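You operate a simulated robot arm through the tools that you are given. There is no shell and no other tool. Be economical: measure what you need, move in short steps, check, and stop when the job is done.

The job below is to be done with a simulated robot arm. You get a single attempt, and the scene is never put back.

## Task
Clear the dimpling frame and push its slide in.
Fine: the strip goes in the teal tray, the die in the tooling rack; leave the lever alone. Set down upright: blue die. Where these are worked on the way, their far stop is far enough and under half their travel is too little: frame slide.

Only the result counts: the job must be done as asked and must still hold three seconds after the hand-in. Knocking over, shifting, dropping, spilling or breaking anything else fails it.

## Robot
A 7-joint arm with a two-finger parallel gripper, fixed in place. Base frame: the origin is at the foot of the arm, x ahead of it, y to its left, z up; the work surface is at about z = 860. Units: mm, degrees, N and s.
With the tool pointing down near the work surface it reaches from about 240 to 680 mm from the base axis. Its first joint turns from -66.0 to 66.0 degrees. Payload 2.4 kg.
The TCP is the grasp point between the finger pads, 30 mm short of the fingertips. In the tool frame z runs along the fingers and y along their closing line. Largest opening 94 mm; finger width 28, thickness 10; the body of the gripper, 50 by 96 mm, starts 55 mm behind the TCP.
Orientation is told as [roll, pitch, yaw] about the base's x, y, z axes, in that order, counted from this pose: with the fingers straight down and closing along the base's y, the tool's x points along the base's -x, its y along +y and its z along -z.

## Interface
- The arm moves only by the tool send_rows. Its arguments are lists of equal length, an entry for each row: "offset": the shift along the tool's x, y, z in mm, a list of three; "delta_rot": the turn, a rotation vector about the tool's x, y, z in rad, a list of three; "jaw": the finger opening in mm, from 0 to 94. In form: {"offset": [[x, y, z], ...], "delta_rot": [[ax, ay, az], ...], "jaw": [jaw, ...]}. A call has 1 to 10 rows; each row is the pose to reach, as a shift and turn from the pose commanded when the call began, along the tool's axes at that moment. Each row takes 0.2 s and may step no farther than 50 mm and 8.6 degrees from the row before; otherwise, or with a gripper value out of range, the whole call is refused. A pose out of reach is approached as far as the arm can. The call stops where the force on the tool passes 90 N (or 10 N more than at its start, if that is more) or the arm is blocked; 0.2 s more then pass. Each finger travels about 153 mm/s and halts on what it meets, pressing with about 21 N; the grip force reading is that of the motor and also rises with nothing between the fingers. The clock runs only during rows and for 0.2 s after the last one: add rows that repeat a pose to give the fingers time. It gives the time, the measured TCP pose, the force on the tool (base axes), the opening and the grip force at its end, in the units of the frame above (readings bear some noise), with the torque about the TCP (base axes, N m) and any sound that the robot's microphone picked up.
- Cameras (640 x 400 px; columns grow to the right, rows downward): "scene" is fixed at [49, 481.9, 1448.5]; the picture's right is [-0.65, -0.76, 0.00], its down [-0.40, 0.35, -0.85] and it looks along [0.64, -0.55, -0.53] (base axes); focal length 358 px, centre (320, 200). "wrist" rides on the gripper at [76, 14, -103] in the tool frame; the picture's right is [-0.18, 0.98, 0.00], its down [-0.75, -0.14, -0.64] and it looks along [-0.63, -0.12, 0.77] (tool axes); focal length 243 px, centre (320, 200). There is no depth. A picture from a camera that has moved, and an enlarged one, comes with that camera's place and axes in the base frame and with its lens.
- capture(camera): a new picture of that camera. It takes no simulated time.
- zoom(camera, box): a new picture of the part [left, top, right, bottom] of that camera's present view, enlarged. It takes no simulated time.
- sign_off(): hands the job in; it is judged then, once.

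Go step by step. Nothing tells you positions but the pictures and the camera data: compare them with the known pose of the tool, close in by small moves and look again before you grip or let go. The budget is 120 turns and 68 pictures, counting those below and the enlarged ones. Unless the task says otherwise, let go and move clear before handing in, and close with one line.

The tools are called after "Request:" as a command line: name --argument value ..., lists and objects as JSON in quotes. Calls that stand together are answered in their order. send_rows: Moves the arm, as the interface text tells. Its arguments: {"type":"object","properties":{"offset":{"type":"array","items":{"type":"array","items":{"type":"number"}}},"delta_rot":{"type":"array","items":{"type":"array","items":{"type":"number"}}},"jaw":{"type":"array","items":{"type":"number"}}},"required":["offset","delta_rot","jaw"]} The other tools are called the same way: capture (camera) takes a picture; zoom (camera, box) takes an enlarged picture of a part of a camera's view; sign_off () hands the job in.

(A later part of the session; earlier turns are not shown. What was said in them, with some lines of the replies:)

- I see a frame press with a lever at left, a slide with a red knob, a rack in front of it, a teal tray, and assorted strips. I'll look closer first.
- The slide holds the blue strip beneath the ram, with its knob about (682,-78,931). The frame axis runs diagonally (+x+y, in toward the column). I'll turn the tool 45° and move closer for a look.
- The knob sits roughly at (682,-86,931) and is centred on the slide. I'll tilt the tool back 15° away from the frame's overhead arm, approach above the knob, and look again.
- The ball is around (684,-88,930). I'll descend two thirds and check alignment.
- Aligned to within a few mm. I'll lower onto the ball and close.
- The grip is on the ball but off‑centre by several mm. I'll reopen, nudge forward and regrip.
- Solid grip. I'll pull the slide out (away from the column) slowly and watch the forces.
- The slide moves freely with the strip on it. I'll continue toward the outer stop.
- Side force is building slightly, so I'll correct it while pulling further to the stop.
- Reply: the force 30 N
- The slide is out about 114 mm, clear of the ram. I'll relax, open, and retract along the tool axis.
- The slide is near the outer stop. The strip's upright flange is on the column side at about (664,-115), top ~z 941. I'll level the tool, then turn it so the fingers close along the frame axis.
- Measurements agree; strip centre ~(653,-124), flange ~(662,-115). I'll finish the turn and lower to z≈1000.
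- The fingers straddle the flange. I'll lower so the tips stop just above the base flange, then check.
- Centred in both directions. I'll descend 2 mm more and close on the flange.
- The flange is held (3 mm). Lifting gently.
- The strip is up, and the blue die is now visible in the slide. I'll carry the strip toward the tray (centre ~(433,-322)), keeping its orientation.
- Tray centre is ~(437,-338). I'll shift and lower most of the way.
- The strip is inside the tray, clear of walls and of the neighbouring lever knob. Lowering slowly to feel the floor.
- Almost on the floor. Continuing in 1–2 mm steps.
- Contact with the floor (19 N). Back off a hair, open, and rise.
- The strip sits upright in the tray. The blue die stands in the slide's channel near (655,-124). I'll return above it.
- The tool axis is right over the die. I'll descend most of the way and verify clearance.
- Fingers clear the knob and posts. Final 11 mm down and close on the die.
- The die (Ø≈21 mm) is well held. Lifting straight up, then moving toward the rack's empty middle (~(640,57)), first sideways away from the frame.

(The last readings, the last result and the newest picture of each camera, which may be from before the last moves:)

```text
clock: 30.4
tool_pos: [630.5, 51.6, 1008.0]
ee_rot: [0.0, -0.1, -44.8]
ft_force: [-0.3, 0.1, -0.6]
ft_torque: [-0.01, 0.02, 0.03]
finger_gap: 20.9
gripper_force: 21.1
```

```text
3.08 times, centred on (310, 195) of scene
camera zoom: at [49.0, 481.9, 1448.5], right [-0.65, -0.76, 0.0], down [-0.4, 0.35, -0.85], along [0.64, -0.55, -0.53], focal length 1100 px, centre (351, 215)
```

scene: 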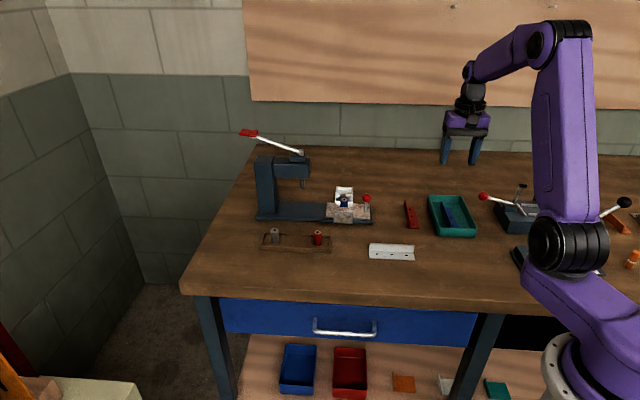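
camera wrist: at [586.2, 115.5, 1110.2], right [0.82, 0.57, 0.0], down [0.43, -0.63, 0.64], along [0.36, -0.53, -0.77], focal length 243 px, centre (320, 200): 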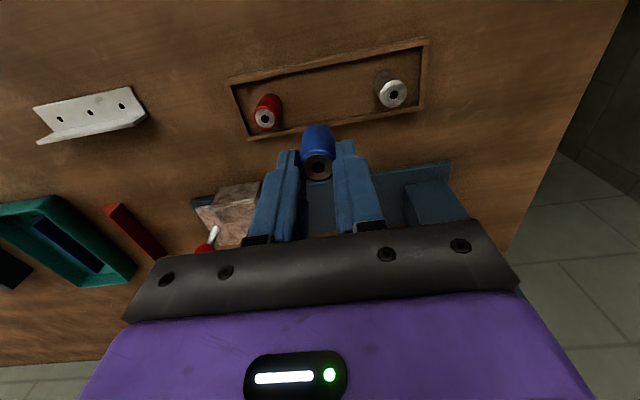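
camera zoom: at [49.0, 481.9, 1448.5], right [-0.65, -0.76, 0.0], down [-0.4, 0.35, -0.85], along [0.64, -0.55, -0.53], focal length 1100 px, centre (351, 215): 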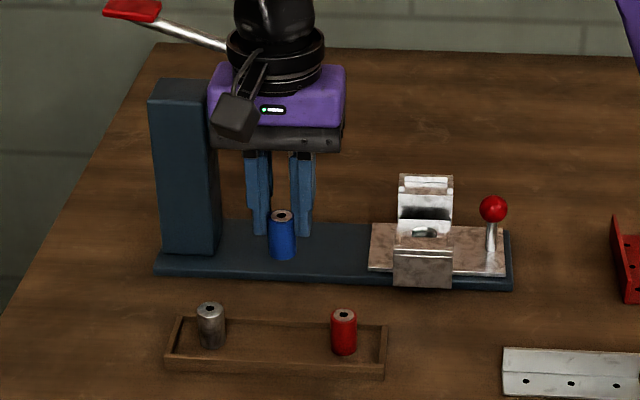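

The rack's empty middle is at ~(631,61) between the grey and red dies. I'll align and lower to just above.

Request:
send_rows --offset '[[6, 7, 0], [6, 7, 35], [6, 7, 65], [6, 7, 65]]' --delta_rot '[[0, 0, 0], [0, 0, 0], [0, 0, 0], [0, 0, 0]]' --jaw '[10, 10, 10, 10]'

Request:
zoom --camera "wrist" --box '[180, 0, 460, 240]'

Request:
zoom --camera "scene" --box '[250, 180, 340, 260]'

```text
clock: 31.4
tool_pos: [632.8, 58.3, 941.6]
ee_rot: [0.0, 0.0, -44.8]
ft_force: [-0.4, 0.5, -0.8]
ft_torque: [0.0, 0.02, 0.02]
finger_gap: 20.8
gripper_force: 20.9
```

```text
1.67 times, centred on (320, 120) of wrist
camera zoom: at [587.3, 122.6, 1045.4], right [0.82, 0.57, 0.0], down [0.43, -0.63, 0.64], along [0.36, -0.53, -0.77], focal length 404 px, centre (320, 333)
```

zoom: 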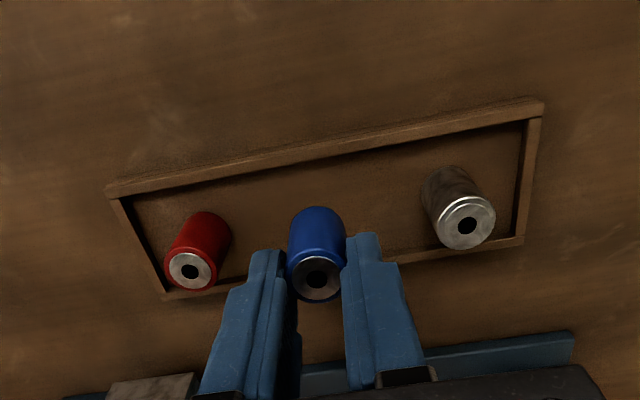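

```text
5.00 times, centred on (295, 220) of scene
camera zoom: at [49.1, 481.9, 1448.5], right [-0.65, -0.76, 0.0], down [-0.4, 0.35, -0.85], along [0.64, -0.55, -0.53], focal length 1788 px, centre (445, 100)
```

zoom: 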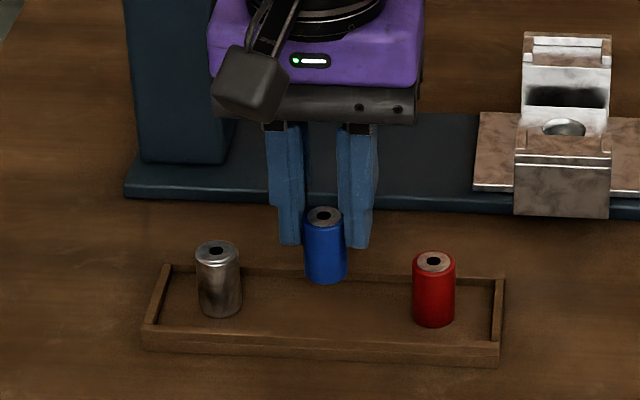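

Well placed between the neighbours. Lowering, then feeling for the floor.

Request:
send_rows --offset '[[0, 0, 6], [0, 0, 11], [0, 0, 13], [0, 0, 14.5], [0, 0, 16]]' --delta_rot '[[0, 0, 0], [0, 0, 0], [0, 0, 0], [0, 0, 0], [0, 0, 0]]' --jaw '[10, 10, 10, 10, 10]'

Request:
zoom --camera "scene" --box '[250, 180, 340, 260]'

```text
clock: 32.6
tool_pos: [632.6, 59.6, 926.1]
ee_rot: [0.0, -0.2, -44.8]
ft_force: [0.0, 0.3, -1.8]
ft_torque: [0.03, -0.02, 0.0]
finger_gap: 20.9
gripper_force: 20.9
```

```text
5.00 times, centred on (295, 220) of scene
camera zoom: at [49.1, 481.9, 1448.5], right [-0.65, -0.76, 0.0], down [-0.4, 0.35, -0.85], along [0.64, -0.55, -0.53], focal length 1788 px, centre (445, 100)
```

zoom: 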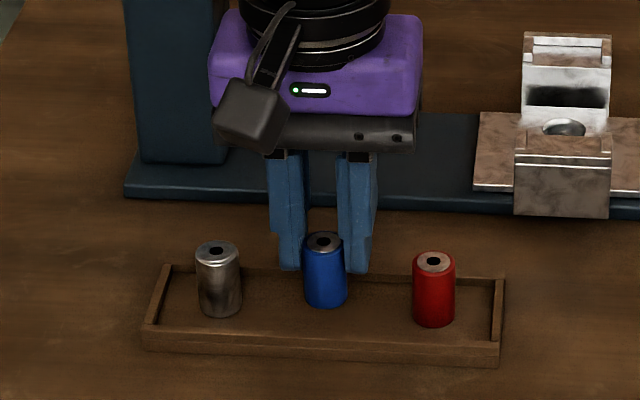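

Request:
send_rows --offset '[[0, 0, 1.5], [0, 0, 3], [0, 0, 4.5]]' --delta_rot '[[0, 0, 0], [0, 0, 0], [0, 0, 0]]' --jaw '[10, 10, 10]'

```text
clock: 33.4
tool_pos: [634.2, 58.2, 920.8]
ee_rot: [0.0, 0.0, -45.0]
ft_force: [-0.3, 0.1, -1.1]
ft_torque: [0.0, 0.02, 0.01]
finger_gap: 20.9
gripper_force: 20.5
```

No contact yet; continuing in small steps.

Request:
send_rows --offset '[[0, 0, 1.2], [0, 0, 2.4], [0, 0, 3.6]]' --delta_rot '[[0, 0, 0], [0, 0, 0], [0, 0, 0]]' --jaw '[10, 10, 10]'

Request:
zoom --camera "scene" --box '[250, 180, 340, 260]'

```text
clock: 34.2
tool_pos: [634.4, 60.1, 918.7]
ee_rot: [-0.1, 0.1, -44.9]
ft_force: [-1.7, -0.8, -0.4]
ft_torque: [-0.02, 0.0, -0.02]
finger_gap: 20.9
gripper_force: 21.3
```

```text
5.00 times, centred on (295, 220) of scene
camera zoom: at [49.1, 481.9, 1448.5], right [-0.65, -0.76, 0.0], down [-0.4, 0.35, -0.85], along [0.64, -0.55, -0.53], focal length 1788 px, centre (445, 100)
```

zoom: 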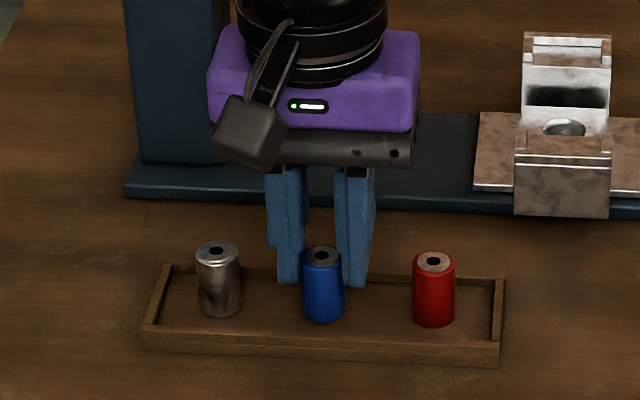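

Request:
send_rows --offset '[[0, 0, 1.2], [0, 0, 2.4], [0, 0, 3.6]]' --delta_rot '[[0, 0, 0], [0, 0, 0], [0, 0, 0]]' --jaw '[10, 10, 10]'

```text
clock: 35.0
tool_pos: [633.8, 60.5, 915.7]
ee_rot: [0.0, 0.0, -44.9]
ft_force: [0.3, -0.4, -0.4]
ft_torque: [-0.04, 0.03, 0.02]
finger_gap: 20.9
gripper_force: 21.1
```

Request:
send_rows --offset '[[0, 0, 1.2], [0, 0, 2.4], [0, 0, 3.6]]' --delta_rot '[[0, 0, 0], [0, 0, 0], [0, 0, 0]]' --jaw '[10, 10, 10]'

Request:
zoom --camera "scene" --box '[270, 200, 340, 260]'

```text
clock: 35.8
tool_pos: [634.7, 60.0, 910.4]
ee_rot: [0.2, -0.1, -45.0]
ft_force: [-1.6, 1.4, 17.4]
ft_torque: [0.15, 0.1, 0.05]
finger_gap: 21.1
gripper_force: 20.8
```

```text
6.67 times, centred on (305, 230) of scene
camera zoom: at [48.6, 481.8, 1448.5], right [-0.65, -0.76, 0.0], down [-0.4, 0.35, -0.85], along [0.64, -0.55, -0.53], focal length 2384 px, centre (420, 0)
```

zoom: 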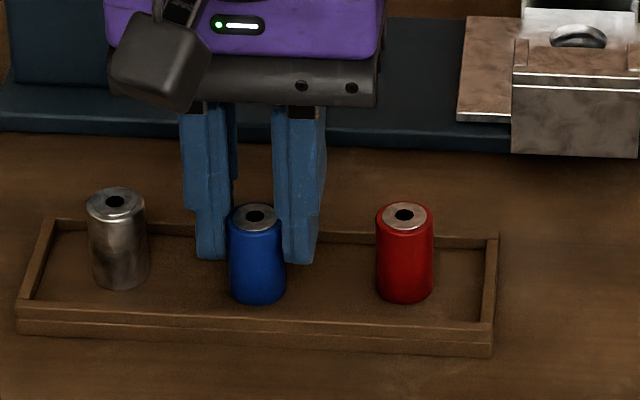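

Contact with the rack floor (17 N) and the die stands level with its neighbours. Easing off, opening slightly, and rising straight up.

Request:
send_rows --offset '[[0, 0, -1.2], [0, 0, -1.2], [0, 0, -1.2], [0, 0, -20], [0, 0, -55], [0, 0, -100], [0, 0, -140]]' --delta_rot '[[0, 0, 0], [0, 0, 0], [0, 0, 0], [0, 0, 0], [0, 0, 0], [0, 0, 0], [0, 0, 0]]' --jaw '[21, 40, 40, 40, 40, 40, 40]'

Request:
zoom --camera "scene" --box '[230, 100, 390, 260]'

```text
clock: 37.4
tool_pos: [638.0, 60.3, 1049.6]
ee_rot: [0.0, 0.0, -44.9]
ft_force: [0.5, -0.2, 0.0]
ft_torque: [-0.01, 0.02, 0.02]
finger_gap: 40.1
gripper_force: 0.1
```

```text
2.50 times, centred on (310, 180) of scene
camera zoom: at [49.0, 481.9, 1448.5], right [-0.65, -0.76, 0.0], down [-0.4, 0.35, -0.85], along [0.64, -0.55, -0.53], focal length 894 px, centre (345, 250)
```

zoom: 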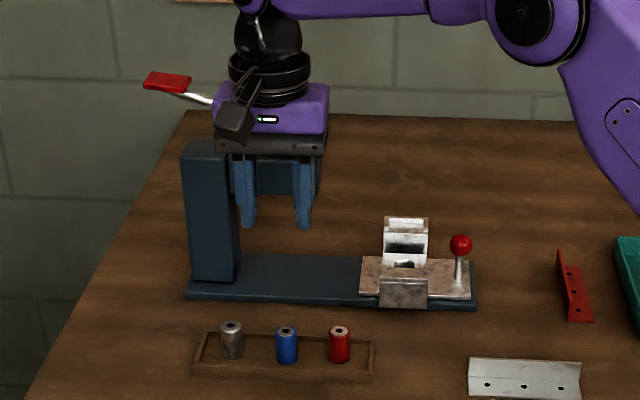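

The blue die stands upright in the rack. Next I'll go back to the slide knob: turn to the earlier orientation while moving clear of the frame.

Request:
send_rows --offset '[[-4, -35, -20], [-20, -65, -20], [-40, -95, -20], [-58, -120, -20], [-75, -145, -20], [-90, -170, -20], [-105, -195, -20], [-120, -215, -20], [-133, -235, -20], [-144, -250, -20]]' --delta_rot '[[0, 0, -0.149], [0, 0, -0.298], [0, 0, -0.447], [0, 0, -0.596], [0, 0, -0.745], [0, 0, -0.894], [0, 0, -1.043], [0, 0, -1.192], [0, 0, -1.341], [0, 0, -1.49]]' --jaw '[40, 40, 40, 40, 40, 50, 50, 50, 50, 50]'

Request:
send_rows --offset '[[0, 0, 0], [0, 0, 0]]' --delta_rot '[[0, 0, -0.04], [0, 0, -0.08]]' --jaw '[50, 50]'

Request:
send_rows --offset '[[0, 0, 0], [0, 0, 0]]' --delta_rot '[[0, -0.131, 0], [0, -0.262, 0]]' --jaw '[50, 50]'

Request:
capture --camera "wrist"

```text
clock: 39.6
tool_pos: [558.1, -216.3, 1071.5]
ee_rot: [0.0, 0.0, 40.6]
ft_force: [0.6, -0.2, 0.2]
ft_torque: [0.0, 0.01, -0.01]
finger_gap: 50.1
gripper_force: 0.1
```

```text
clock: 40.2
tool_pos: [557.3, -219.2, 1071.1]
ee_rot: [0.0, 0.0, 45.0]
ft_force: [0.6, 0.2, 0.4]
ft_torque: [-0.01, -0.01, -0.01]
finger_gap: 50.1
gripper_force: 0.0
```

```text
clock: 40.8
tool_pos: [560.1, -219.2, 1070.5]
ee_rot: [-0.1, -15.0, 45.1]
ft_force: [0.4, 0.5, 0.2]
ft_torque: [0.02, 0.0, 0.01]
finger_gap: 50.1
gripper_force: 0.1
```

```text
18 pictures are left
camera wrist: at [477.1, -279.3, 1150.3], right [-0.57, 0.82, 0.05], down [0.5, 0.3, 0.82], along [0.66, 0.49, -0.58], focal length 243 px, centre (320, 200)
```

wrist: 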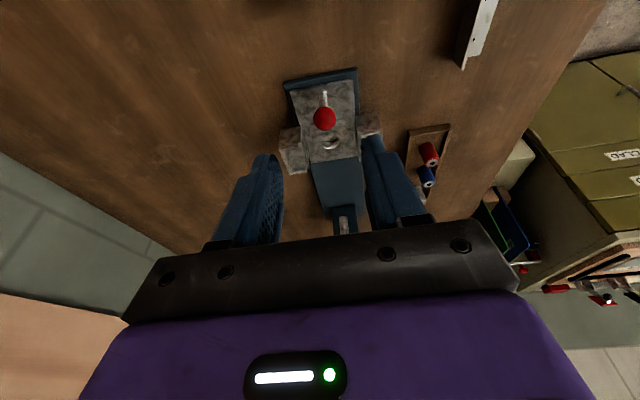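

Same vantage as before; the knob is at about (608,-166,930). Approaching along the tool axis with open jaws, stopping short to check.

Request:
send_rows --offset '[[-16, 1, 30], [-33, 2, 70], [-33, 2, 110], [-33, 2, 122]]' --delta_rot '[[0, 0, 0], [0, 0, 0], [0, 0, 0], [0, 0, 0]]' --jaw '[50, 50, 50, 50]'

Request:
capture --camera "wrist"

```text
clock: 41.8
tool_pos: [602.5, -172.3, 962.0]
ee_rot: [-0.1, -15.0, 44.9]
ft_force: [-1.1, -0.6, 1.1]
ft_torque: [0.01, -0.03, 0.0]
finger_gap: 50.3
gripper_force: 0.0
```

```text
17 pictures are left
camera wrist: at [520.0, -233.7, 1041.6], right [-0.57, 0.82, 0.05], down [0.5, 0.3, 0.82], along [0.66, 0.49, -0.58], focal length 243 px, centre (320, 200)
```

wrist: 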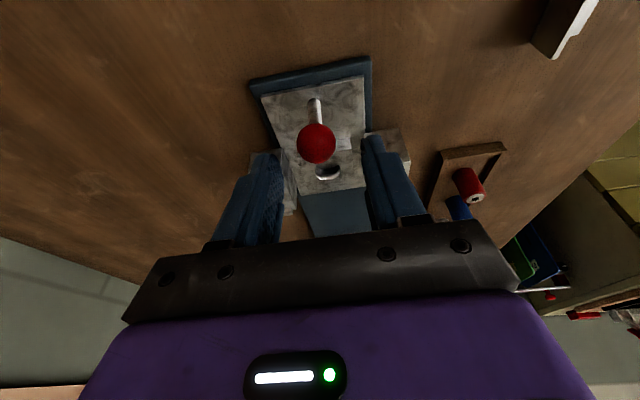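

Matches the earlier approach; final move down and grip the ball.

Request:
send_rows --offset '[[0, -3, 18], [1, -4, 34], [1, -4, 34], [1, -4, 34], [1, -4, 34]]' --delta_rot '[[0, 0, 0], [0, 0, 0], [0, 0, 0], [0, 0, 0], [0, 0, 0]]' --jaw '[50, 50, 30, 18, 18]'

Request:
zoom --camera "scene" --box '[310, 145, 390, 230]'

```text
clock: 43.0
tool_pos: [610.8, -167.2, 929.4]
ee_rot: [0.4, -14.9, 45.2]
ft_force: [-14.8, 17.3, 2.1]
ft_torque: [0.17, -0.04, -0.04]
finger_gap: 25.4
gripper_force: 45.0
```

```text
4.71 times, centred on (350, 188) of scene
camera zoom: at [48.6, 482.3, 1448.3], right [-0.65, -0.76, 0.0], down [-0.4, 0.35, -0.85], along [0.64, -0.55, -0.53], focal length 1683 px, centre (179, 259)
```

zoom: 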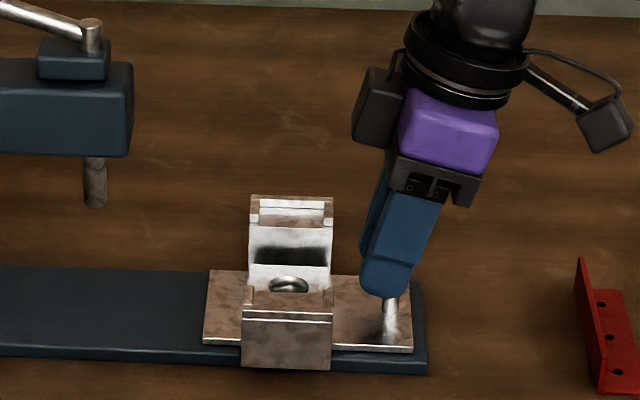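

Gripped. I'll relieve the side load and push the slide in.

Request:
send_rows --offset '[[0, 2.5, 0], [-9.7, 3, 2.6], [-19.3, 3, 5.2], [-29, 3, 7.8], [-38.6, 3, 10.4], [-48.3, 3, 13], [-58, 3, 15.5], [-67.6, 3, 18.1], [-77.3, 3, 20.7]]' --delta_rot '[[0, 0, 0], [0, 0, 0], [0, 0, 0], [0, 0, 0], [0, 0, 0], [0, 0, 0], [0, 0, 0], [0, 0, 0], [0, 0, 0]]' --jaw '[18, 18, 18, 18, 18, 18, 18, 18, 18]'

Request:
zoom --camera "scene" --box '[250, 140, 380, 235]'

```text
clock: 45.0
tool_pos: [665.9, -112.2, 928.6]
ee_rot: [-0.2, -15.0, 44.9]
ft_force: [2.2, -3.5, -4.2]
ft_torque: [0.14, -0.17, -0.02]
finger_gap: 25.0
gripper_force: 45.1
```

```text
4.21 times, centred on (315, 188) of scene
camera zoom: at [49.2, 481.7, 1448.5], right [-0.65, -0.76, 0.0], down [-0.4, 0.35, -0.85], along [0.64, -0.55, -0.53], focal length 1506 px, centre (341, 253)
```

zoom: 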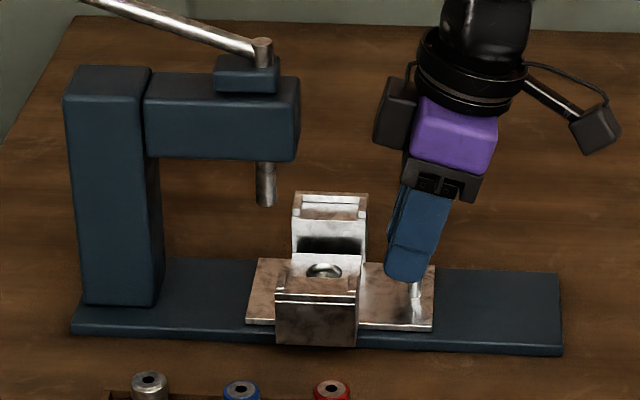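

Smooth. Another 33 mm brings it back to the original spot, then I'll feel for the inner stop.

Request:
send_rows --offset '[[-8, 0, 2.1], [-16, 0, 4.3], [-24, 0, 6.4], [-30, 0, 8], [-32, 0, 8.6]]' --delta_rot '[[0, 0, 0], [0, 0, 0], [0, 0, 0], [0, 0, 0], [0, 0, 0]]' --jaw '[18, 18, 18, 18, 18]'

Request:
send_rows --offset '[[-2, 0, 0.5], [-4, 0, 1], [-6, 0, 1.6], [-8, 0, 2.1]]' --delta_rot '[[0, 0, 0], [0, 0, 0], [0, 0, 0], [0, 0, 0]]' --jaw '[18, 18, 18, 18]'

Request:
zoom --camera "scene" --box '[250, 140, 380, 235]'

```text
clock: 46.2
tool_pos: [689.8, -89.3, 928.0]
ee_rot: [-0.1, -15.1, 44.9]
ft_force: [8.4, -9.8, -5.6]
ft_torque: [0.41, -0.53, 0.04]
finger_gap: 25.0
gripper_force: 45.4
```

```text
clock: 47.2
tool_pos: [693.6, -85.0, 929.5]
ee_rot: [0.0, -15.0, 44.9]
ft_force: [-4.7, -15.2, 8.2]
ft_torque: [0.27, -0.29, 0.17]
finger_gap: 25.2
gripper_force: 45.0
```

```text
4.21 times, centred on (315, 188) of scene
camera zoom: at [48.7, 481.5, 1448.6], right [-0.65, -0.76, 0.0], down [-0.4, 0.35, -0.85], along [0.64, -0.55, -0.53], focal length 1506 px, centre (341, 253)
```

zoom: 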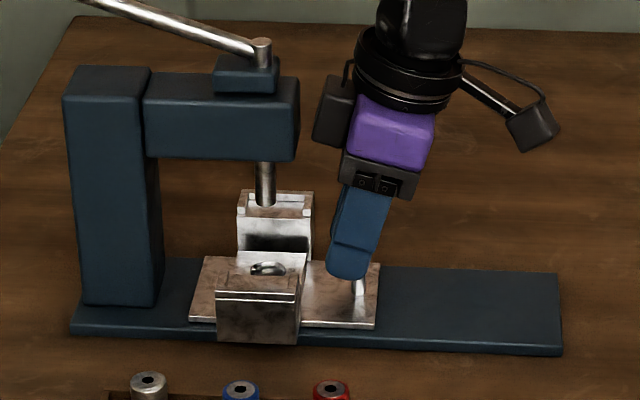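

Axial resistance is appearing. A little more push to confirm the stop.

Request:
send_rows --offset '[[-2, -1.5, 0.5], [-4, -1.5, 1], [-6, -1.5, 1.6]]' --delta_rot '[[0, 0, 0], [0, 0, 0], [0, 0, 0]]' --jaw '[18, 18, 18]'

Request:
zoom --camera "scene" --box '[250, 140, 380, 235]'

```text
clock: 48.0
tool_pos: [695.5, -83.3, 928.1]
ee_rot: [0.5, -14.5, 44.6]
ft_force: [-43.9, -16.3, 17.1]
ft_torque: [0.21, 0.0, 0.01]
finger_gap: 25.6
gripper_force: 44.7
```

```text
4.21 times, centred on (315, 188) of scene
camera zoom: at [47.4, 481.5, 1448.7], right [-0.65, -0.76, 0.0], down [-0.4, 0.35, -0.85], along [0.64, -0.55, -0.53], focal length 1506 px, centre (341, 253)
```

zoom: 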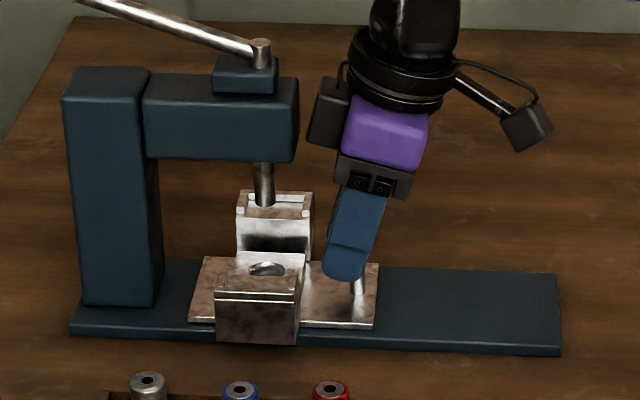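

The slide is hard against its inner stop. Relaxing, opening, and retracting along the tool axis.

Request:
send_rows --offset '[[4, 1, -1], [4, 1, -1], [4, 1, -1], [4, 1, -30], [4, 1, -70], [20, 1, -110], [40, 1, -150]]' --delta_rot '[[0, 0, 0], [0, 0, 0], [0, 0, 0], [0, 0, 0], [0, 0, 0], [0, 0, 0], [0, 0, 0]]' --jaw '[18, 48, 48, 48, 48, 48, 48]'

Request:
capture --camera "scene"

Request:
zoom --camera "scene" --box '[230, 120, 480, 260]'

```text
clock: 49.6
tool_pos: [643.9, -132.1, 1063.1]
ee_rot: [0.1, -15.0, 45.0]
ft_force: [-0.8, -0.3, 0.3]
ft_torque: [-0.03, 0.03, -0.03]
finger_gap: 48.2
gripper_force: 0.3
```

```text
12 pictures are left
```

scene: 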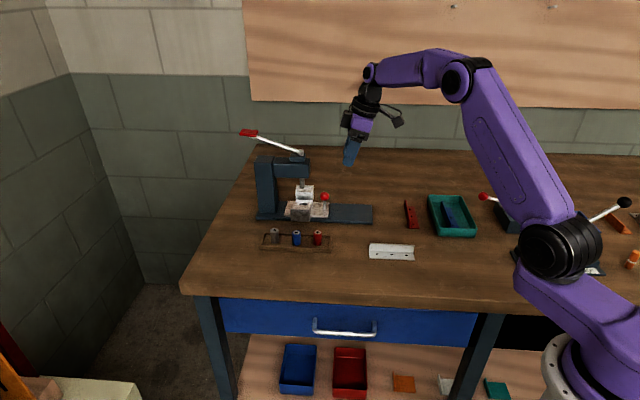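

```text
2.56 times, centred on (355, 190) of scene
camera zoom: at [49.0, 481.9, 1448.5], right [-0.65, -0.76, 0.0], down [-0.4, 0.35, -0.85], along [0.64, -0.55, -0.53], focal length 915 px, centre (230, 226)
```

zoom: 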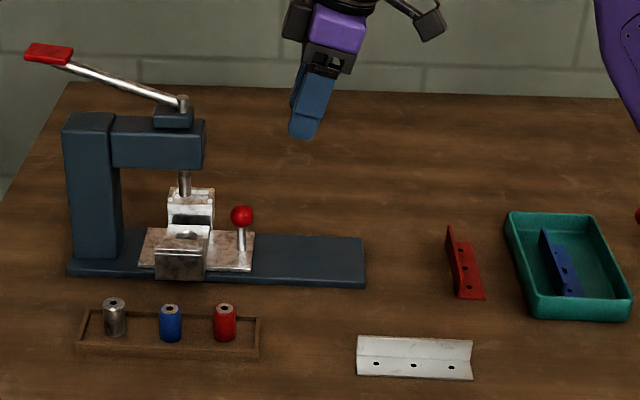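

The strip is in the teal tray, the blue die stands upright in the rack, the slide is fully in, and the lever looks unmoved. The gripper is clear, so I'm handing in.

Request:
sign_off

```text
The job is handed in.
```

The frame is cleared: the strip is in the teal tray, the blue die stands upright in the tooling rack, and the slide is pushed in to its stop. I left the lever alone and handed the job in.
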